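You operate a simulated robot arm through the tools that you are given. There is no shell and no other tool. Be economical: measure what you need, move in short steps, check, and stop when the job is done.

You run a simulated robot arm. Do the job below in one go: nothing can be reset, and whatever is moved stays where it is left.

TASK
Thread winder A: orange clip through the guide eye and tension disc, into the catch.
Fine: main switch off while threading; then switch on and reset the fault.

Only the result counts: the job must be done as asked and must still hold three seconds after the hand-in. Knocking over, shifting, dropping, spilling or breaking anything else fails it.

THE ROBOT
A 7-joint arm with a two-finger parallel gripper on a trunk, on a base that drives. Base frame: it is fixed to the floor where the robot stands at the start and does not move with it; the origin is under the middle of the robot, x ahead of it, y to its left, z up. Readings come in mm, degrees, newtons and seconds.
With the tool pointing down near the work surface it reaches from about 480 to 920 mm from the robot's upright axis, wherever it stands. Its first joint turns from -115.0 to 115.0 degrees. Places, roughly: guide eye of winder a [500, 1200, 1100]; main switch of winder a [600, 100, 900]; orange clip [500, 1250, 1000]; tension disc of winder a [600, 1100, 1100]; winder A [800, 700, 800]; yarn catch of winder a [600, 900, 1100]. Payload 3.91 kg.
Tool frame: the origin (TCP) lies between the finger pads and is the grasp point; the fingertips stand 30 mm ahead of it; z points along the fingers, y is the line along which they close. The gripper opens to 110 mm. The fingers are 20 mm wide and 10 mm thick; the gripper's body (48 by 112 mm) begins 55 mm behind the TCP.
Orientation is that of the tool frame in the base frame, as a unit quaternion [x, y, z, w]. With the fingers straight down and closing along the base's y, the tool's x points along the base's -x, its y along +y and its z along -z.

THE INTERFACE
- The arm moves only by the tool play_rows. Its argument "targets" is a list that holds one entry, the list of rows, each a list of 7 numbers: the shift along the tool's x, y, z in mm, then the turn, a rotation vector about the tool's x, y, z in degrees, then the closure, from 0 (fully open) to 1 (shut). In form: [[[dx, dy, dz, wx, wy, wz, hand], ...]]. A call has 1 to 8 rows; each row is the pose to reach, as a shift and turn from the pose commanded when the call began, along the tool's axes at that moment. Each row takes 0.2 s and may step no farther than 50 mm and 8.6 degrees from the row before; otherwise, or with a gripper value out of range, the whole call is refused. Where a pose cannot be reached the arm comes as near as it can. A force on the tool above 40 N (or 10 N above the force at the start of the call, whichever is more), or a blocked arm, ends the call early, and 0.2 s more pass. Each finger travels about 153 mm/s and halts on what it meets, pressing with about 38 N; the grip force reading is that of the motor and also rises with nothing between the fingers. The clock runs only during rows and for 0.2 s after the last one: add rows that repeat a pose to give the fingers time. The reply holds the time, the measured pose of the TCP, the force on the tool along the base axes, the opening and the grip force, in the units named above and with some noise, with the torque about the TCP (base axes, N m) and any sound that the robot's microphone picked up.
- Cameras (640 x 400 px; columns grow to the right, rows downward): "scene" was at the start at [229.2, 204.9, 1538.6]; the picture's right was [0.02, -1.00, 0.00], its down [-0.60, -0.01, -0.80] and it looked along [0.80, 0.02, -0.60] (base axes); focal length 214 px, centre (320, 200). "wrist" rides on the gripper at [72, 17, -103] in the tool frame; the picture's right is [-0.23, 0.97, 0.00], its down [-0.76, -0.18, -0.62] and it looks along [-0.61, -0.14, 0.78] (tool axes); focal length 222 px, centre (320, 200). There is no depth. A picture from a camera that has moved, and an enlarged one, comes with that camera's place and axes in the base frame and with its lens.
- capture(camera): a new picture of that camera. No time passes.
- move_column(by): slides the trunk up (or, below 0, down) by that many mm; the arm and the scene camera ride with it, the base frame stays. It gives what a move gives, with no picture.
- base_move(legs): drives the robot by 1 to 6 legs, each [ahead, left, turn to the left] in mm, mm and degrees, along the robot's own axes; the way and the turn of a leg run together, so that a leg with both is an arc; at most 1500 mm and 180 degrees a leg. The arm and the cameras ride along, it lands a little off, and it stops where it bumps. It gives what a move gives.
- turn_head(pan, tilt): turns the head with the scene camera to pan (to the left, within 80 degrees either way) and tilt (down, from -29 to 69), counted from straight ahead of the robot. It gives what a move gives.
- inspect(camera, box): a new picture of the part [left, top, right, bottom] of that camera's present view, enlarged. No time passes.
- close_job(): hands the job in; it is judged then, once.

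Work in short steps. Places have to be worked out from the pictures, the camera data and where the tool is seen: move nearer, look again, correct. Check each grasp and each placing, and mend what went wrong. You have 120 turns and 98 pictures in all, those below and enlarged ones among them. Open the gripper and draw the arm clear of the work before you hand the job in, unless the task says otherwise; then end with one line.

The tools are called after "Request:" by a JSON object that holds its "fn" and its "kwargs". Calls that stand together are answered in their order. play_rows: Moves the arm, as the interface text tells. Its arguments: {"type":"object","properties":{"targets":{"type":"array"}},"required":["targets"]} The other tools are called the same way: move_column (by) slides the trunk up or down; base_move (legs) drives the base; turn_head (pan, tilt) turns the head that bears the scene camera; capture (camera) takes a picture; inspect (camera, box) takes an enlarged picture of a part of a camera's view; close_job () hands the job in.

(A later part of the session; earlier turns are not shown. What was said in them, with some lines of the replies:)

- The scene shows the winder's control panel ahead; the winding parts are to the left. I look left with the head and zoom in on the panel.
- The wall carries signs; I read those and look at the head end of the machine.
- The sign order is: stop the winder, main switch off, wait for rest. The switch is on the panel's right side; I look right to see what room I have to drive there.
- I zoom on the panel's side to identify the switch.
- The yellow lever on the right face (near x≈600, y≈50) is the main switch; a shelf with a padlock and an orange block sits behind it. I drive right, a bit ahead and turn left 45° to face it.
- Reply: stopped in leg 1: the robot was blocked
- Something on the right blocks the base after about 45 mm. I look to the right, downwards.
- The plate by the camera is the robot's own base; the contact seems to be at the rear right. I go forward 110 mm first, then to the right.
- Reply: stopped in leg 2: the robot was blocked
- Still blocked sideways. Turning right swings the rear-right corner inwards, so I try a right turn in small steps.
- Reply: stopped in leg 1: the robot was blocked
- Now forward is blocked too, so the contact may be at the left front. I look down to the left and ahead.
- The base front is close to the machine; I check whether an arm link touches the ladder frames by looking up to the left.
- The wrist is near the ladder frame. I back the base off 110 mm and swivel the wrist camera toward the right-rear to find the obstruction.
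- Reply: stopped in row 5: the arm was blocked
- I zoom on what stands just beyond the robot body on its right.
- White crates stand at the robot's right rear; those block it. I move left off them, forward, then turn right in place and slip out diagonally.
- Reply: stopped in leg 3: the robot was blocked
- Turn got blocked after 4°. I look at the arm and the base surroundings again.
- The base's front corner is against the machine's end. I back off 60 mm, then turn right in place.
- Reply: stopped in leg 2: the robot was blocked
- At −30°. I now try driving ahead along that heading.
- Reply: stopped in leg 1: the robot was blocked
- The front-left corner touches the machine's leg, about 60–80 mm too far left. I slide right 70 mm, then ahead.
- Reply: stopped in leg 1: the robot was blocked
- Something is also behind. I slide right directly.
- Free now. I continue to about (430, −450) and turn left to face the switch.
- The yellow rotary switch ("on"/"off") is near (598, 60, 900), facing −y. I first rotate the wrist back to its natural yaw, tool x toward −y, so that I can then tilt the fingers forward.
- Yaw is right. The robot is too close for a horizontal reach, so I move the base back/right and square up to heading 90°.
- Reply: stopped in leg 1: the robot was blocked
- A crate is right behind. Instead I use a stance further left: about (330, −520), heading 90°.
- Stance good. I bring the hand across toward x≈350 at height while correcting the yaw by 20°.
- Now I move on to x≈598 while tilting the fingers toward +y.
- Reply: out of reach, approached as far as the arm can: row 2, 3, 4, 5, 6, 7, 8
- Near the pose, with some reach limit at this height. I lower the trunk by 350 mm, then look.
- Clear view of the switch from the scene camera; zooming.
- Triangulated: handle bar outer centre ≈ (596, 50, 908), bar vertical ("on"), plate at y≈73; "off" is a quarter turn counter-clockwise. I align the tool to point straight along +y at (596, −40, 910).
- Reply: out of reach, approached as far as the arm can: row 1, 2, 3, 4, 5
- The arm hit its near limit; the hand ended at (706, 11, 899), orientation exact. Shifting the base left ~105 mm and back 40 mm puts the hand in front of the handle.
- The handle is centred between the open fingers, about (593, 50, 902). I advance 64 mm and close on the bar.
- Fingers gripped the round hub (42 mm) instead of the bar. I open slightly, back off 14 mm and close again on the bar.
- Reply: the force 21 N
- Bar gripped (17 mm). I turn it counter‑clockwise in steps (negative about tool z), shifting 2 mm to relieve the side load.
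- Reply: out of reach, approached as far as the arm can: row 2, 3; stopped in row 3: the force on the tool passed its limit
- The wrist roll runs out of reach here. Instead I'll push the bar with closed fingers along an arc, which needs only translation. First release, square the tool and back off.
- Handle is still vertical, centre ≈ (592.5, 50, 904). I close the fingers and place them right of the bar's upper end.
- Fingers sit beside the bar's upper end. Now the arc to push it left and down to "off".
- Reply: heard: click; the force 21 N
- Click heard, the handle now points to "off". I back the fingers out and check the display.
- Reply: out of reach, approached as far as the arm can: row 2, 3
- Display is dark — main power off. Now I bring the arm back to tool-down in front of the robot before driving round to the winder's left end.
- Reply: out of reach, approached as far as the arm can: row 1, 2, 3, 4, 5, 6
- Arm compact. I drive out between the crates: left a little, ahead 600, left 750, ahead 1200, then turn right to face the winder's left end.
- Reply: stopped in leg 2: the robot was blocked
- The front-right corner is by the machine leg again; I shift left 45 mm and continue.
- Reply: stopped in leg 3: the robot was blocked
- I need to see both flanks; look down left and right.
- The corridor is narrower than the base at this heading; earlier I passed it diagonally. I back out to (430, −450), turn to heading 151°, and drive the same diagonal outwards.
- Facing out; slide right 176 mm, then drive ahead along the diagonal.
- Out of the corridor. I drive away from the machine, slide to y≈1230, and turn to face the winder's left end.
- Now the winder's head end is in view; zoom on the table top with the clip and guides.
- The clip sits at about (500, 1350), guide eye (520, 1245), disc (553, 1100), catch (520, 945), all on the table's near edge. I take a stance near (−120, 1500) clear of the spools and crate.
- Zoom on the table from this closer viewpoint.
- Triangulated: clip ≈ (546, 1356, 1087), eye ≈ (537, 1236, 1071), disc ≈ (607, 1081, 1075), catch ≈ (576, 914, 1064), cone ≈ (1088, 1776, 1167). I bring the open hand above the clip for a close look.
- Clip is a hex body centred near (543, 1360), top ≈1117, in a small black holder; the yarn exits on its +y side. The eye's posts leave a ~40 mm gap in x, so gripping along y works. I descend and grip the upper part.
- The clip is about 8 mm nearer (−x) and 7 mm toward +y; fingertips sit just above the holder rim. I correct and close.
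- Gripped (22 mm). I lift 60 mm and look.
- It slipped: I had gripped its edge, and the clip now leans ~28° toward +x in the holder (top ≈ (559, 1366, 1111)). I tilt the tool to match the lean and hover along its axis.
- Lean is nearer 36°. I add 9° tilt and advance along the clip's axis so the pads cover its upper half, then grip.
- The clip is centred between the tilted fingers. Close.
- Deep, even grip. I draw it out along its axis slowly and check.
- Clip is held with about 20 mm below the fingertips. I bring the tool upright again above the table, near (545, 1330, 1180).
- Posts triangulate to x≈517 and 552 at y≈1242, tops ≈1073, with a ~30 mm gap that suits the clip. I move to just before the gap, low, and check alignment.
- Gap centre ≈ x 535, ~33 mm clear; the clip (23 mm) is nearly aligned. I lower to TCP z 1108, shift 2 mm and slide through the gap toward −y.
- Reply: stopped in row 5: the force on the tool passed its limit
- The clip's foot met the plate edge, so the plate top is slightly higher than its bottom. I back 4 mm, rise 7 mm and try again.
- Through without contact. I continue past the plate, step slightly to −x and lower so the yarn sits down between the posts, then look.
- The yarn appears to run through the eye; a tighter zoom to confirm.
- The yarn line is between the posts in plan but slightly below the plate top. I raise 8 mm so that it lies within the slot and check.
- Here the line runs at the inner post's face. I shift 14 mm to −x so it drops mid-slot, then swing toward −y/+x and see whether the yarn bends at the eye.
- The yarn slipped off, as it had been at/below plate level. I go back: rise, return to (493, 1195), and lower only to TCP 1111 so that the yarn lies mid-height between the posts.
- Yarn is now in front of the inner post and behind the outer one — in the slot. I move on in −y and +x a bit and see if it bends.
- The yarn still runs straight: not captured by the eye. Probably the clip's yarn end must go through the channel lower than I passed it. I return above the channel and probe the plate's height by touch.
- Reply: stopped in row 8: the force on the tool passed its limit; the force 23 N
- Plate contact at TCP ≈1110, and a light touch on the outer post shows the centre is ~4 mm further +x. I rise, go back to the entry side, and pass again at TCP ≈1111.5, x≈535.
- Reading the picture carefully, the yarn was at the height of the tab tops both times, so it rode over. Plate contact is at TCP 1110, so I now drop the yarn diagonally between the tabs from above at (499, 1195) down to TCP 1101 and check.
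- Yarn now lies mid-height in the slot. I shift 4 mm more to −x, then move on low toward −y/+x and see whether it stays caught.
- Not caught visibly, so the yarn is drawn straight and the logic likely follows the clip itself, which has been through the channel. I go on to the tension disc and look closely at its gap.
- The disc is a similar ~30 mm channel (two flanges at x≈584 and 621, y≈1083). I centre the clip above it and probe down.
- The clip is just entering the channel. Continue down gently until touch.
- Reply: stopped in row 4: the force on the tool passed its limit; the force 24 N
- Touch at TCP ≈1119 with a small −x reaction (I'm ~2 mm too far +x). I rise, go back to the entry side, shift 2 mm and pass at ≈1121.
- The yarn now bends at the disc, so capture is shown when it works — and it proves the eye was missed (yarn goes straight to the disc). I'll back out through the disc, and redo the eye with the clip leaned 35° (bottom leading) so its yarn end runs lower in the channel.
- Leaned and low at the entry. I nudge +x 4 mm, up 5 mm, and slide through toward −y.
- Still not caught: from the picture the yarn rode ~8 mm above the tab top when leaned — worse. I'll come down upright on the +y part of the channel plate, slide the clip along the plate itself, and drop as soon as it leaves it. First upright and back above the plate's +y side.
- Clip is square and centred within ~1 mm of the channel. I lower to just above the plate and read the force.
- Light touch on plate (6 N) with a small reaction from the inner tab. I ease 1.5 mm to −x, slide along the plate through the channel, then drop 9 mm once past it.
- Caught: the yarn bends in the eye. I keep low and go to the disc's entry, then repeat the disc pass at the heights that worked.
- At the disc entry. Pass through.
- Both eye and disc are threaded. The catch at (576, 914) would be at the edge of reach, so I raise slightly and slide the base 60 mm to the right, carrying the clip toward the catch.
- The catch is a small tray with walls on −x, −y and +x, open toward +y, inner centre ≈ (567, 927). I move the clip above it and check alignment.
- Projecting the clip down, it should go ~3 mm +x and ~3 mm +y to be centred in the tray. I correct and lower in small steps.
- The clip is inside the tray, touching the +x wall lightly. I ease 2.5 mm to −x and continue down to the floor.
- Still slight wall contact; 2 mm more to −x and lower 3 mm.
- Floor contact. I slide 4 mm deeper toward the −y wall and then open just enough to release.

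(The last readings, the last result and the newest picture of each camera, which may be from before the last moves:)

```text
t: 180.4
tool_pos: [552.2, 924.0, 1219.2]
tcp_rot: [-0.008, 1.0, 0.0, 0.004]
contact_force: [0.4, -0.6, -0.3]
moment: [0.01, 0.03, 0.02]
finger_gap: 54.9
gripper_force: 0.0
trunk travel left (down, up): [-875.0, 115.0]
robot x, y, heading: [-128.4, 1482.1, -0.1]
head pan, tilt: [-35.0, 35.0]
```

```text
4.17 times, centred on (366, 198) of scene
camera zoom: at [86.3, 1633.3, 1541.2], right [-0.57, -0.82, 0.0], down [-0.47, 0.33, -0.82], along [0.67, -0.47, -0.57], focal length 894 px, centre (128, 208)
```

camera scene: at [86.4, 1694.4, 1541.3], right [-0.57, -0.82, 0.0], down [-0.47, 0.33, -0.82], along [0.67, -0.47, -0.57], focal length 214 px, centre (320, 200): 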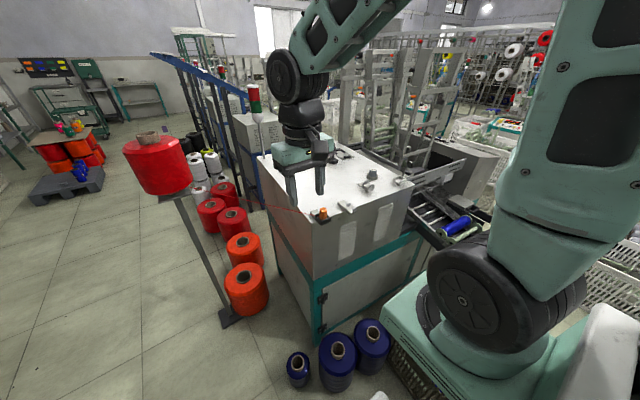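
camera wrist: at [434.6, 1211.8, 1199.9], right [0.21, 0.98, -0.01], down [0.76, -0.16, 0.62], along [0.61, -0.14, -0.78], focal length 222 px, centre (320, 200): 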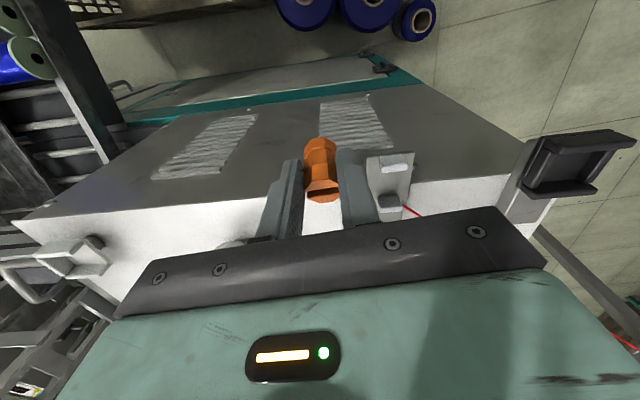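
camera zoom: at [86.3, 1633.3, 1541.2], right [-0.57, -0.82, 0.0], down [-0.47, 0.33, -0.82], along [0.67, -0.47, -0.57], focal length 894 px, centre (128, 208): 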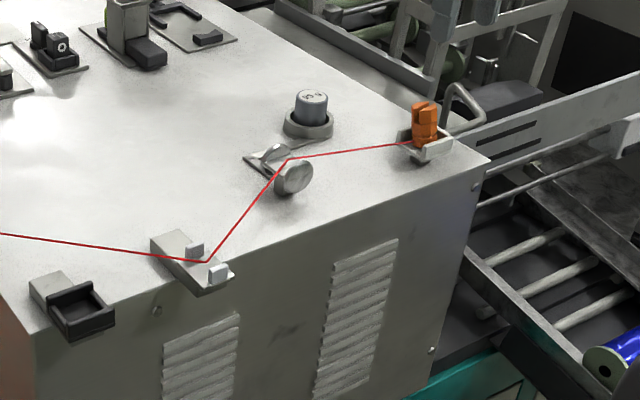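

Clip sits in the catch and the yarn runs eye → disc → catch. Now I retract the arm to a compact driving pose.

Request:
{"fn": "play_rows", "kwargs": {"targets": [[[10, 43, -10, 0, 0, 0, 0.5], [20, 86, -20, 0, 0, 0, 0.5], [30, 129, -30, 0, 0, 0, 0.5], [40, 172, -40, 0, 0, 0, 0.5], [50, 215, -50, 0, 0, 0, 0.5], [60, 258, -60, 0, 0, 0, 0.5], [70, 301, -70, 0, 0, 0, 0.5], [80, 344, -80, 0, 0, 0, 0.5]]]}}

Request:
{"fn": "play_rows", "kwargs": {"targets": [[[14, 42, 0, 0, 0, 0, 0.5], [28, 85, 0, 0, 0, 0, 0.5], [42, 128, 0, 0, 0, 0, 0.5], [57, 170, 0, 0, 0, 0, 0.5]]]}}

Request:
{"fn": "base_move", "kwargs": {"legs": [[-500, 0, 0], [0, -1497, 0]]}}

```text
t: 182.2
tool_pos: [465.3, 1265.6, 1298.6]
tcp_rot: [-0.007, 1.0, 0.0, 0.003]
contact_force: [-0.3, -0.1, -0.2]
moment: [0.05, 0.04, 0.0]
finger_gap: 54.8
gripper_force: 0.1
trunk travel left (down, up): [-875.0, 115.0]
robot x, y, heading: [-125.4, 1483.5, 0.1]
head pan, tilt: [-35.0, 35.0]
```

```text
t: 183.2
tool_pos: [403.8, 1431.1, 1298.7]
tcp_rot: [-0.007, 1.0, 0.0, 0.003]
contact_force: [0.4, 0.2, 0.4]
moment: [0.01, 0.03, 0.01]
finger_gap: 55.0
gripper_force: 0.1
trunk travel left (down, up): [-875.0, 115.0]
robot x, y, heading: [-124.7, 1481.3, 0.1]
head pan, tilt: [-35.0, 35.0]
```

```text
t: 193.0
tool_pos: [-57.3, -38.8, 1300.0]
tcp_rot: [-0.018, 1.0, 0.0, 0.004]
contact_force: [0.0, -0.2, 0.5]
moment: [-0.01, 0.01, -0.01]
finger_gap: 55.1
gripper_force: 0.1
trunk travel left (down, up): [-875.0, 115.0]
robot x, y, heading: [-589.9, 0.1, 1.3]
head pan, tilt: [-35.0, 35.0]
```

At (−590, 0). Ahead into the gap, then turn right 28° for the diagonal.

Request:
{"fn": "base_move", "kwargs": {"legs": [[0, -20, -1.3], [578, 0, 0], [0, 0, -28]]}}

```text
t: 198.0
tool_pos: [421.5, -312.0, 1298.9]
tcp_rot: [0.234, 0.972, -0.001, 0.003]
contact_force: [-0.3, -0.3, 0.9]
moment: [-0.01, 0.02, -0.02]
finger_gap: 55.2
gripper_force: 0.0
trunk travel left (down, up): [-875.0, 115.0]
robot x, y, heading: [-26.5, -21.9, -27.8]
head pan, tilt: [-35.0, 35.0]
```

Aligned with the diagonal. Drive ahead, right, and turn to heading 90°.

Request:
{"fn": "base_move", "kwargs": {"legs": [[585, 0, 0], [0, -172, 0], [0, 0, 117.5], [0, 205, 0], [-150, 0, 0]]}}

```text
t: 209.5
tool_pos: [240.0, -56.6, 1299.3]
tcp_rot: [0.722, -0.692, -0.003, -0.002]
contact_force: [0.9, 1.0, -0.8]
moment: [-0.01, 0.0, 0.01]
finger_gap: 55.1
gripper_force: 0.1
trunk travel left (down, up): [-875.0, 115.0]
robot x, y, heading: [202.4, -588.7, 91.5]
head pan, tilt: [-35.0, 35.0]
```

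Back at the switch stance. I close the fingers and tilt the hand forward again while moving toward x≈590.

Request:
{"fn": "play_rows", "kwargs": {"targets": [[[0, -38, 0, 0, -8.4, 0.3, 1], [0, -76, 0, 0, -16.8, 0.6, 1], [0, -114, 0, 0, -25.2, 0.9, 1], [0, -152, 0, 0, -33.6, 1.2, 1], [0, -190, 0, 0, -42, 1.5, 1], [0, -228, 5, 0, -50.4, 1.8, 1], [0, -266, 10, 0, -58.8, 2.1, 1], [0, -304, 15, 0, -67, 2.4, 1]]]}}

Request:
{"fn": "move_column", "kwargs": {"by": -350}}

```text
t: 211.3
tool_pos: [551.9, -40.5, 1290.7]
tcp_rot: [0.587, -0.586, -0.406, -0.383]
contact_force: [2.9, -3.2, -0.4]
moment: [0.16, 0.09, 0.27]
finger_gap: 0.0
gripper_force: 37.5
out of reach, approached as far as the arm can: row 4, 5, 6, 7, 8
trunk travel left (down, up): [-875.0, 115.0]
robot x, y, heading: [200.9, -587.2, 91.4]
head pan, tilt: [-35.0, 35.0]
```

```text
t: 214.7
tool_pos: [554.4, -41.2, 938.7]
tcp_rot: [-0.587, 0.59, 0.4, 0.383]
contact_force: [-0.1, 0.7, 0.3]
moment: [-0.03, 0.03, 0.0]
finger_gap: 0.0
gripper_force: 37.6
trunk travel left (down, up): [-525.0, 465.0]
robot x, y, heading: [206.5, -587.4, 91.3]
head pan, tilt: [-35.0, 35.0]
```

Now level the tool and go to just below the lever's left end: (564.5, −37, 876).

Request:
{"fn": "play_rows", "kwargs": {"targets": [[[19, -3, 9.5, 0.3, -7.6, -0.4, 1], [38, -7, 19, 0.5, -15.2, -0.8, 1], [56.4, -10, 28.3, 0.8, -22.7, -1.2, 1], [56.4, -10, 28.3, 0.8, -22.7, -1.2, 1]]]}}

Request:
{"fn": "capture", "kwargs": {"camera": "wrist"}}

```text
t: 215.7
tool_pos: [560.6, -22.6, 997.9]
tcp_rot: [-0.5, 0.5, 0.5, 0.501]
contact_force: [-0.4, 0.7, 0.0]
moment: [0.03, 0.02, 0.0]
finger_gap: 0.1
gripper_force: 37.8
out of reach, approached as far as the arm can: row 1, 2, 3, 4
trunk travel left (down, up): [-525.0, 465.0]
robot x, y, heading: [206.1, -587.5, 91.6]
head pan, tilt: [-35.0, 35.0]
```

```text
3 pictures are left
camera wrist: at [542.6, -126.7, 926.0], right [-0.97, 0.0, 0.23], down [0.18, -0.62, 0.76], along [0.14, 0.78, 0.61], focal length 222 px, centre (320, 200)
```

wrist: 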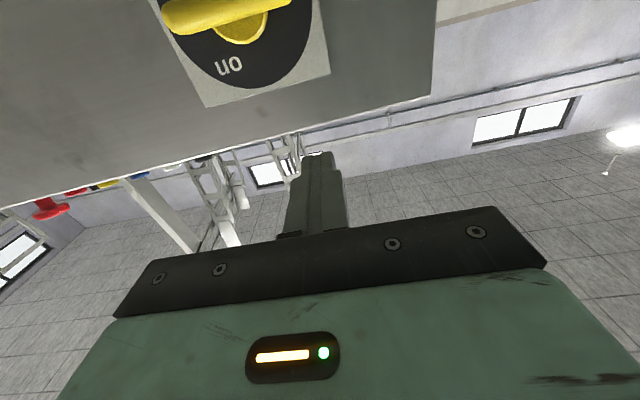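

The arm stopped 122 mm too high but oriented right; I use the trunk to lower by 122 mm (tips stay clear of the lever).

Request:
{"fn": "move_column", "kwargs": {"by": -122}}

Request:
{"fn": "play_rows", "kwargs": {"targets": [[[0, -3, 25, 0, 0, 0, 1], [0, -3, 48, 0, 0, 0, 1], [0, -3, 48, 0, 0, 0, 1]]]}}

```text
t: 217.2
tool_pos: [560.4, -21.7, 876.3]
tcp_rot: [-0.5, 0.5, 0.5, 0.5]
contact_force: [-0.4, -0.6, -0.7]
moment: [0.03, -0.03, -0.01]
finger_gap: 0.0
gripper_force: 37.6
trunk travel left (down, up): [-403.0, 587.0]
robot x, y, heading: [206.1, -588.0, 91.5]
head pan, tilt: [-35.0, 35.0]
```

```text
t: 218.0
tool_pos: [558.2, 22.0, 888.1]
tcp_rot: [-0.501, 0.501, 0.499, 0.499]
contact_force: [-0.9, -2.1, -1.4]
moment: [-0.01, 0.01, -0.02]
finger_gap: 0.2
gripper_force: 37.2
out of reach, approached as far as the arm can: row 1, 2, 3
trunk travel left (down, up): [-403.0, 587.0]
robot x, y, heading: [204.4, -590.3, 91.2]
head pan, tilt: [-35.0, 35.0]
```

The finger is right under the lever's left end. Now the reverse arc: up and to the right, to turn it back to "on".

Request:
{"fn": "play_rows", "kwargs": {"targets": [[[-4.8, -2.4, 0, 0, 0, 0, 1], [-13.4, -0.6, 0, 0, 0, 0, 1], [-22.3, -1.1, 0, 0, 0, 0, 1], [-30.6, -3.8, 0, 0, 0, 0, 1], [-38, -8.7, 0, 0, 0, 0, 1], [-43.9, -16.3, 0, 0, 0, 0, 1], [-44.9, -22.3, 0, 0, 0, 0, 1], [-44.9, -24.3, 0, 0, 0, 0, 1]]]}}

```text
t: 219.9
tool_pos: [576.9, 22.0, 932.3]
tcp_rot: [0.504, -0.498, -0.502, -0.496]
contact_force: [-6.9, -3.2, 1.9]
moment: [0.02, 0.03, 0.08]
finger_gap: 0.0
gripper_force: 37.7
trunk travel left (down, up): [-403.0, 587.0]
robot x, y, heading: [206.0, -591.4, 91.9]
head pan, tilt: [-35.0, 35.0]
heard: click
stopped in row 8: the force on the tool passed its limit (the readings are from after the stop); the commanded pose is now the measured one
```

Click — switched on. I withdraw the fingers and raise the trunk.

Request:
{"fn": "play_rows", "kwargs": {"targets": [[[0, 4, 0, 0, 0, 0, 1], [0, 4, -25, 0, 0, 0, 1], [0, 4, -48, 0, 0, 0, 1]]]}}

Request:
{"fn": "move_column", "kwargs": {"by": 472}}

```text
t: 220.7
tool_pos: [574.3, -24.8, 932.5]
tcp_rot: [0.503, -0.498, -0.502, -0.497]
contact_force: [0.3, -0.9, 0.8]
moment: [-0.01, -0.01, 0.0]
finger_gap: 0.1
gripper_force: 37.9
trunk travel left (down, up): [-403.0, 587.0]
robot x, y, heading: [201.5, -588.8, 91.8]
head pan, tilt: [-35.0, 35.0]
```

```text
refused: 472 is not a number from -400 to 400
```

Limit is 400 per call; I raise in two parts and then bring the tool upright.

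Request:
{"fn": "move_column", "kwargs": {"by": 400}}

Request:
{"fn": "move_column", "kwargs": {"by": 72}}

Request:
{"fn": "play_rows", "kwargs": {"targets": [[[0, 25, 0, 0, 8.5, 0, 1], [0, 50, 0, 0, 17, 0, 1], [0, 75, 0, 0, 25.5, 0, 1], [0, 100, 0, 0, 34, 0, 1], [-10, 125, 0, 0, 42.5, 0, 1], [-20, 150, 0, 0, 51, 0, 1], [-30, 175, 0, 0, 59.5, 0, 1], [-40, 200, 0, 0, 68, 0, 1]]]}}

Request:
{"fn": "play_rows", "kwargs": {"targets": [[[0, 20, 0, 0, 7.5, 0, 1], [0, 40, 0, 0, 15, 0, 1], [0, 60, 0, 0, 22, 0, 1]]]}}

```text
t: 224.5
tool_pos: [573.3, -25.2, 1332.7]
tcp_rot: [0.502, -0.499, -0.501, -0.497]
contact_force: [-0.9, -0.1, 0.1]
moment: [-0.01, 0.0, 0.0]
finger_gap: 0.0
gripper_force: 36.9
trunk travel left (down, up): [-803.0, 187.0]
robot x, y, heading: [202.2, -587.1, 91.7]
head pan, tilt: [-35.0, 35.0]
```

```text
t: 225.6
tool_pos: [574.9, -25.8, 1403.7]
tcp_rot: [0.503, -0.499, -0.502, -0.497]
contact_force: [0.1, -0.6, -0.3]
moment: [0.01, -0.01, 0.0]
finger_gap: 0.0
gripper_force: 37.6
trunk travel left (down, up): [-875.0, 115.0]
robot x, y, heading: [203.2, -587.9, 91.6]
head pan, tilt: [-35.0, 35.0]
```

```text
t: 227.4
tool_pos: [372.7, -27.2, 1443.9]
tcp_rot: [0.698, -0.691, -0.134, -0.131]
contact_force: [0.2, -0.7, -0.7]
moment: [0.01, 0.0, -0.01]
finger_gap: 0.0
gripper_force: 37.4
trunk travel left (down, up): [-875.0, 115.0]
robot x, y, heading: [201.1, -584.5, 91.5]
head pan, tilt: [-35.0, 35.0]
```

```text
t: 228.2
tool_pos: [313.4, -28.9, 1444.6]
tcp_rot: [0.71, -0.704, 0.002, 0.002]
contact_force: [0.7, -0.5, 0.6]
moment: [0.03, 0.0, 0.02]
finger_gap: 0.3
gripper_force: 37.8
trunk travel left (down, up): [-875.0, 115.0]
robot x, y, heading: [202.1, -592.1, 91.6]
head pan, tilt: [-35.0, 35.0]
```

Drive ahead 160 and right 522 so the hand ends over the reset button, (834, 143).

Request:
{"fn": "base_move", "kwargs": {"legs": [[160, 0, 0], [0, -522, 0]]}}

Request:
{"fn": "turn_head", "kwargs": {"pan": -30, "tilt": 45}}

Request:
{"fn": "capture", "kwargs": {"camera": "wrist"}}

```text
t: 232.3
tool_pos: [814.7, 152.8, 1445.5]
tcp_rot: [0.717, -0.697, 0.001, 0.001]
contact_force: [-0.7, 0.5, 0.1]
moment: [0.02, 0.02, 0.03]
finger_gap: 0.0
gripper_force: 37.4
trunk travel left (down, up): [-875.0, 115.0]
robot x, y, heading: [714.2, -408.6, 92.4]
head pan, tilt: [-35.0, 35.0]
```

```text
t: 233.0
tool_pos: [814.8, 152.9, 1444.9]
tcp_rot: [0.717, -0.697, 0.0, 0.001]
contact_force: [-0.4, -0.7, 0.2]
moment: [-0.02, -0.01, 0.03]
finger_gap: 0.0
gripper_force: 37.0
trunk travel left (down, up): [-875.0, 115.0]
robot x, y, heading: [715.7, -409.1, 92.6]
head pan, tilt: [-30.0, 45.0]
```

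```text
2 pictures are left
camera wrist: at [799.9, 79.9, 1547.6], right [-0.98, 0.2, 0.0], down [0.16, 0.77, 0.62], along [0.12, 0.61, -0.78], focal length 222 px, centre (320, 200)
```

wrist: 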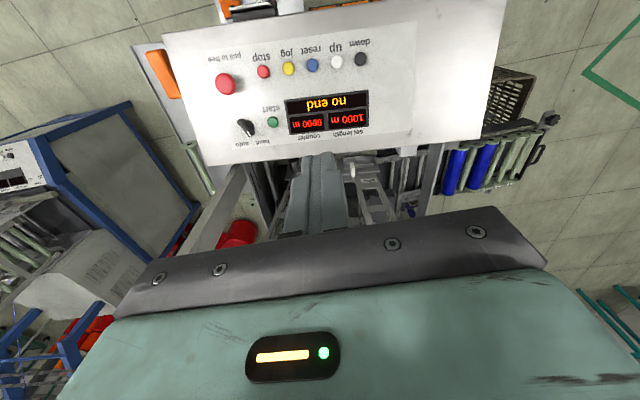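

Power is on, fault "no end" shows. Reset (blue) is at ≈ (829, 143, 1027). I descend to ~18 mm above it.

Request:
{"fn": "play_rows", "kwargs": {"targets": [[[5, -7, 46, 0, 0, 0, 1], [10.4, -14, 92, 0, 0, 0, 1], [10.4, -14, 138, 0, 0, 0, 1], [10.4, -14, 184, 0, 0, 0, 1], [10.4, -14, 230, 0, 0, 0, 1], [10.4, -14, 276, 0, 0, 0, 1], [10.4, -14, 322, 0, 0, 0, 1], [10.4, -14, 366, 0, 0, 0, 1]]]}}

Request:
{"fn": "capture", "kwargs": {"camera": "wrist"}}

```text
t: 234.8
tool_pos: [831.0, 142.5, 1077.6]
tcp_rot: [0.717, -0.697, 0.001, 0.001]
contact_force: [-1.7, 0.0, 0.6]
moment: [0.06, -0.05, -0.02]
finger_gap: 0.0
gripper_force: 38.1
trunk travel left (down, up): [-875.0, 115.0]
robot x, y, heading: [715.6, -408.7, 92.6]
head pan, tilt: [-30.0, 45.0]
```

```text
1 pictures are left
camera wrist: at [816.3, 69.4, 1180.2], right [-0.98, 0.2, 0.0], down [0.16, 0.77, 0.62], along [0.12, 0.61, -0.78], focal length 222 px, centre (320, 200)
```

wrist: 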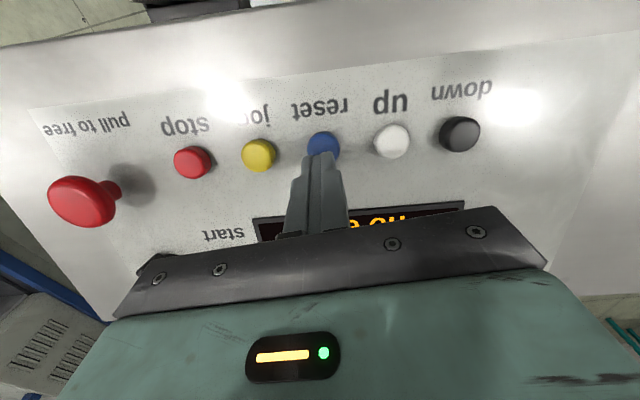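

Finger is above the blue button, ~4 mm off; I correct and press, then lift.

Request:
{"fn": "play_rows", "kwargs": {"targets": [[[3.5, 3, 8, 0, 0, 0, 1], [3.5, 3, 16, 0, 0, 0, 1], [3.5, 3, 20, 0, 0, 0, 1], [3.5, 3, 23, 0, 0, 0, 1], [3.5, 3, 26, 0, 0, 0, 1], [3.5, 3, 28, 0, 0, 0, 1], [3.5, 3, 28, 0, 0, 0, 1], [3.5, 3, 10, 0, 0, 0, 1]]]}}

```text
t: 235.7
tool_pos: [827.6, 139.8, 1061.2]
tcp_rot: [0.716, -0.698, -0.001, -0.001]
contact_force: [0.7, -9.6, 31.8]
moment: [0.1, -0.13, 0.11]
finger_gap: 0.2
gripper_force: 37.9
trunk travel left (down, up): [-875.0, 115.0]
robot x, y, heading: [715.7, -410.2, 92.6]
head pan, tilt: [-30.0, 45.0]
heard: click
stopped in row 4: the force on the tool passed its limit (the readings are from after the stop); the commanded pose is now the measured one
```

Click — button pressed. I lift clear, open the gripper, and use the last picture on the display.

Request:
{"fn": "play_rows", "kwargs": {"targets": [[[0, 0, -10, 0, 0, 0, 1], [0, 0, -50, 0, 0, 0, 1], [0, 0, -98, 0, 0, 0, 0.5], [0, 0, -146, 0, 0, 0, 0.5], [0, 0, -194, 0, 0, 0, 0.5], [0, 0, -242, 0, 0, 0, 0], [0, 0, -290, 0, 0, 0, 0], [0, 0, -335, 0, 0, 0, 0]]]}}

Request:
{"fn": "inspect", "kwargs": {"camera": "wrist", "box": [200, 0, 440, 160]}}

```text
t: 237.5
tool_pos: [827.9, 139.0, 1392.6]
tcp_rot: [0.716, -0.698, 0.001, -0.001]
contact_force: [-0.4, 0.9, -0.5]
moment: [-0.03, 0.01, 0.05]
finger_gap: 109.8
gripper_force: 0.0
trunk travel left (down, up): [-875.0, 115.0]
robot x, y, heading: [714.7, -410.2, 92.7]
head pan, tilt: [-30.0, 45.0]
```

```text
2.50 times, centred on (320, 80) of wrist
camera zoom: at [812.9, 65.3, 1496.1], right [-0.98, 0.2, 0.0], down [0.16, 0.77, 0.62], along [0.13, 0.61, -0.78], focal length 555 px, centre (320, 500)
```

zoom: 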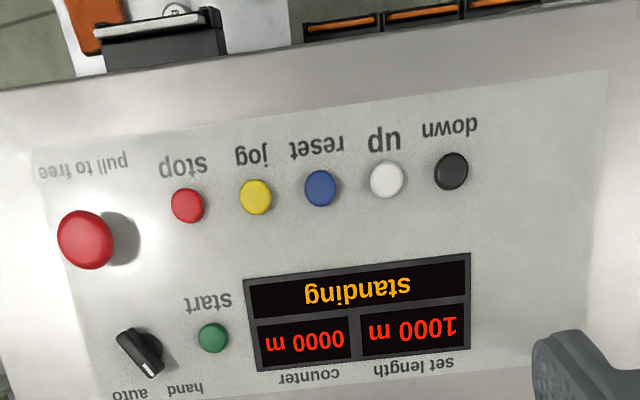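

The display now reads "standing", so the fault has cleared. The gripper is open and the arm is clear, so I hand the job in.

Request:
{"fn": "close_job", "kwargs": {}}

```text
The job is handed in.
```

Winder A is threaded: the yarn runs through the guide eye and tension disc, and the clip is in the catch. The main switch was off while I threaded it. It is back on now, and after the reset the display went from "no end" to "standing".
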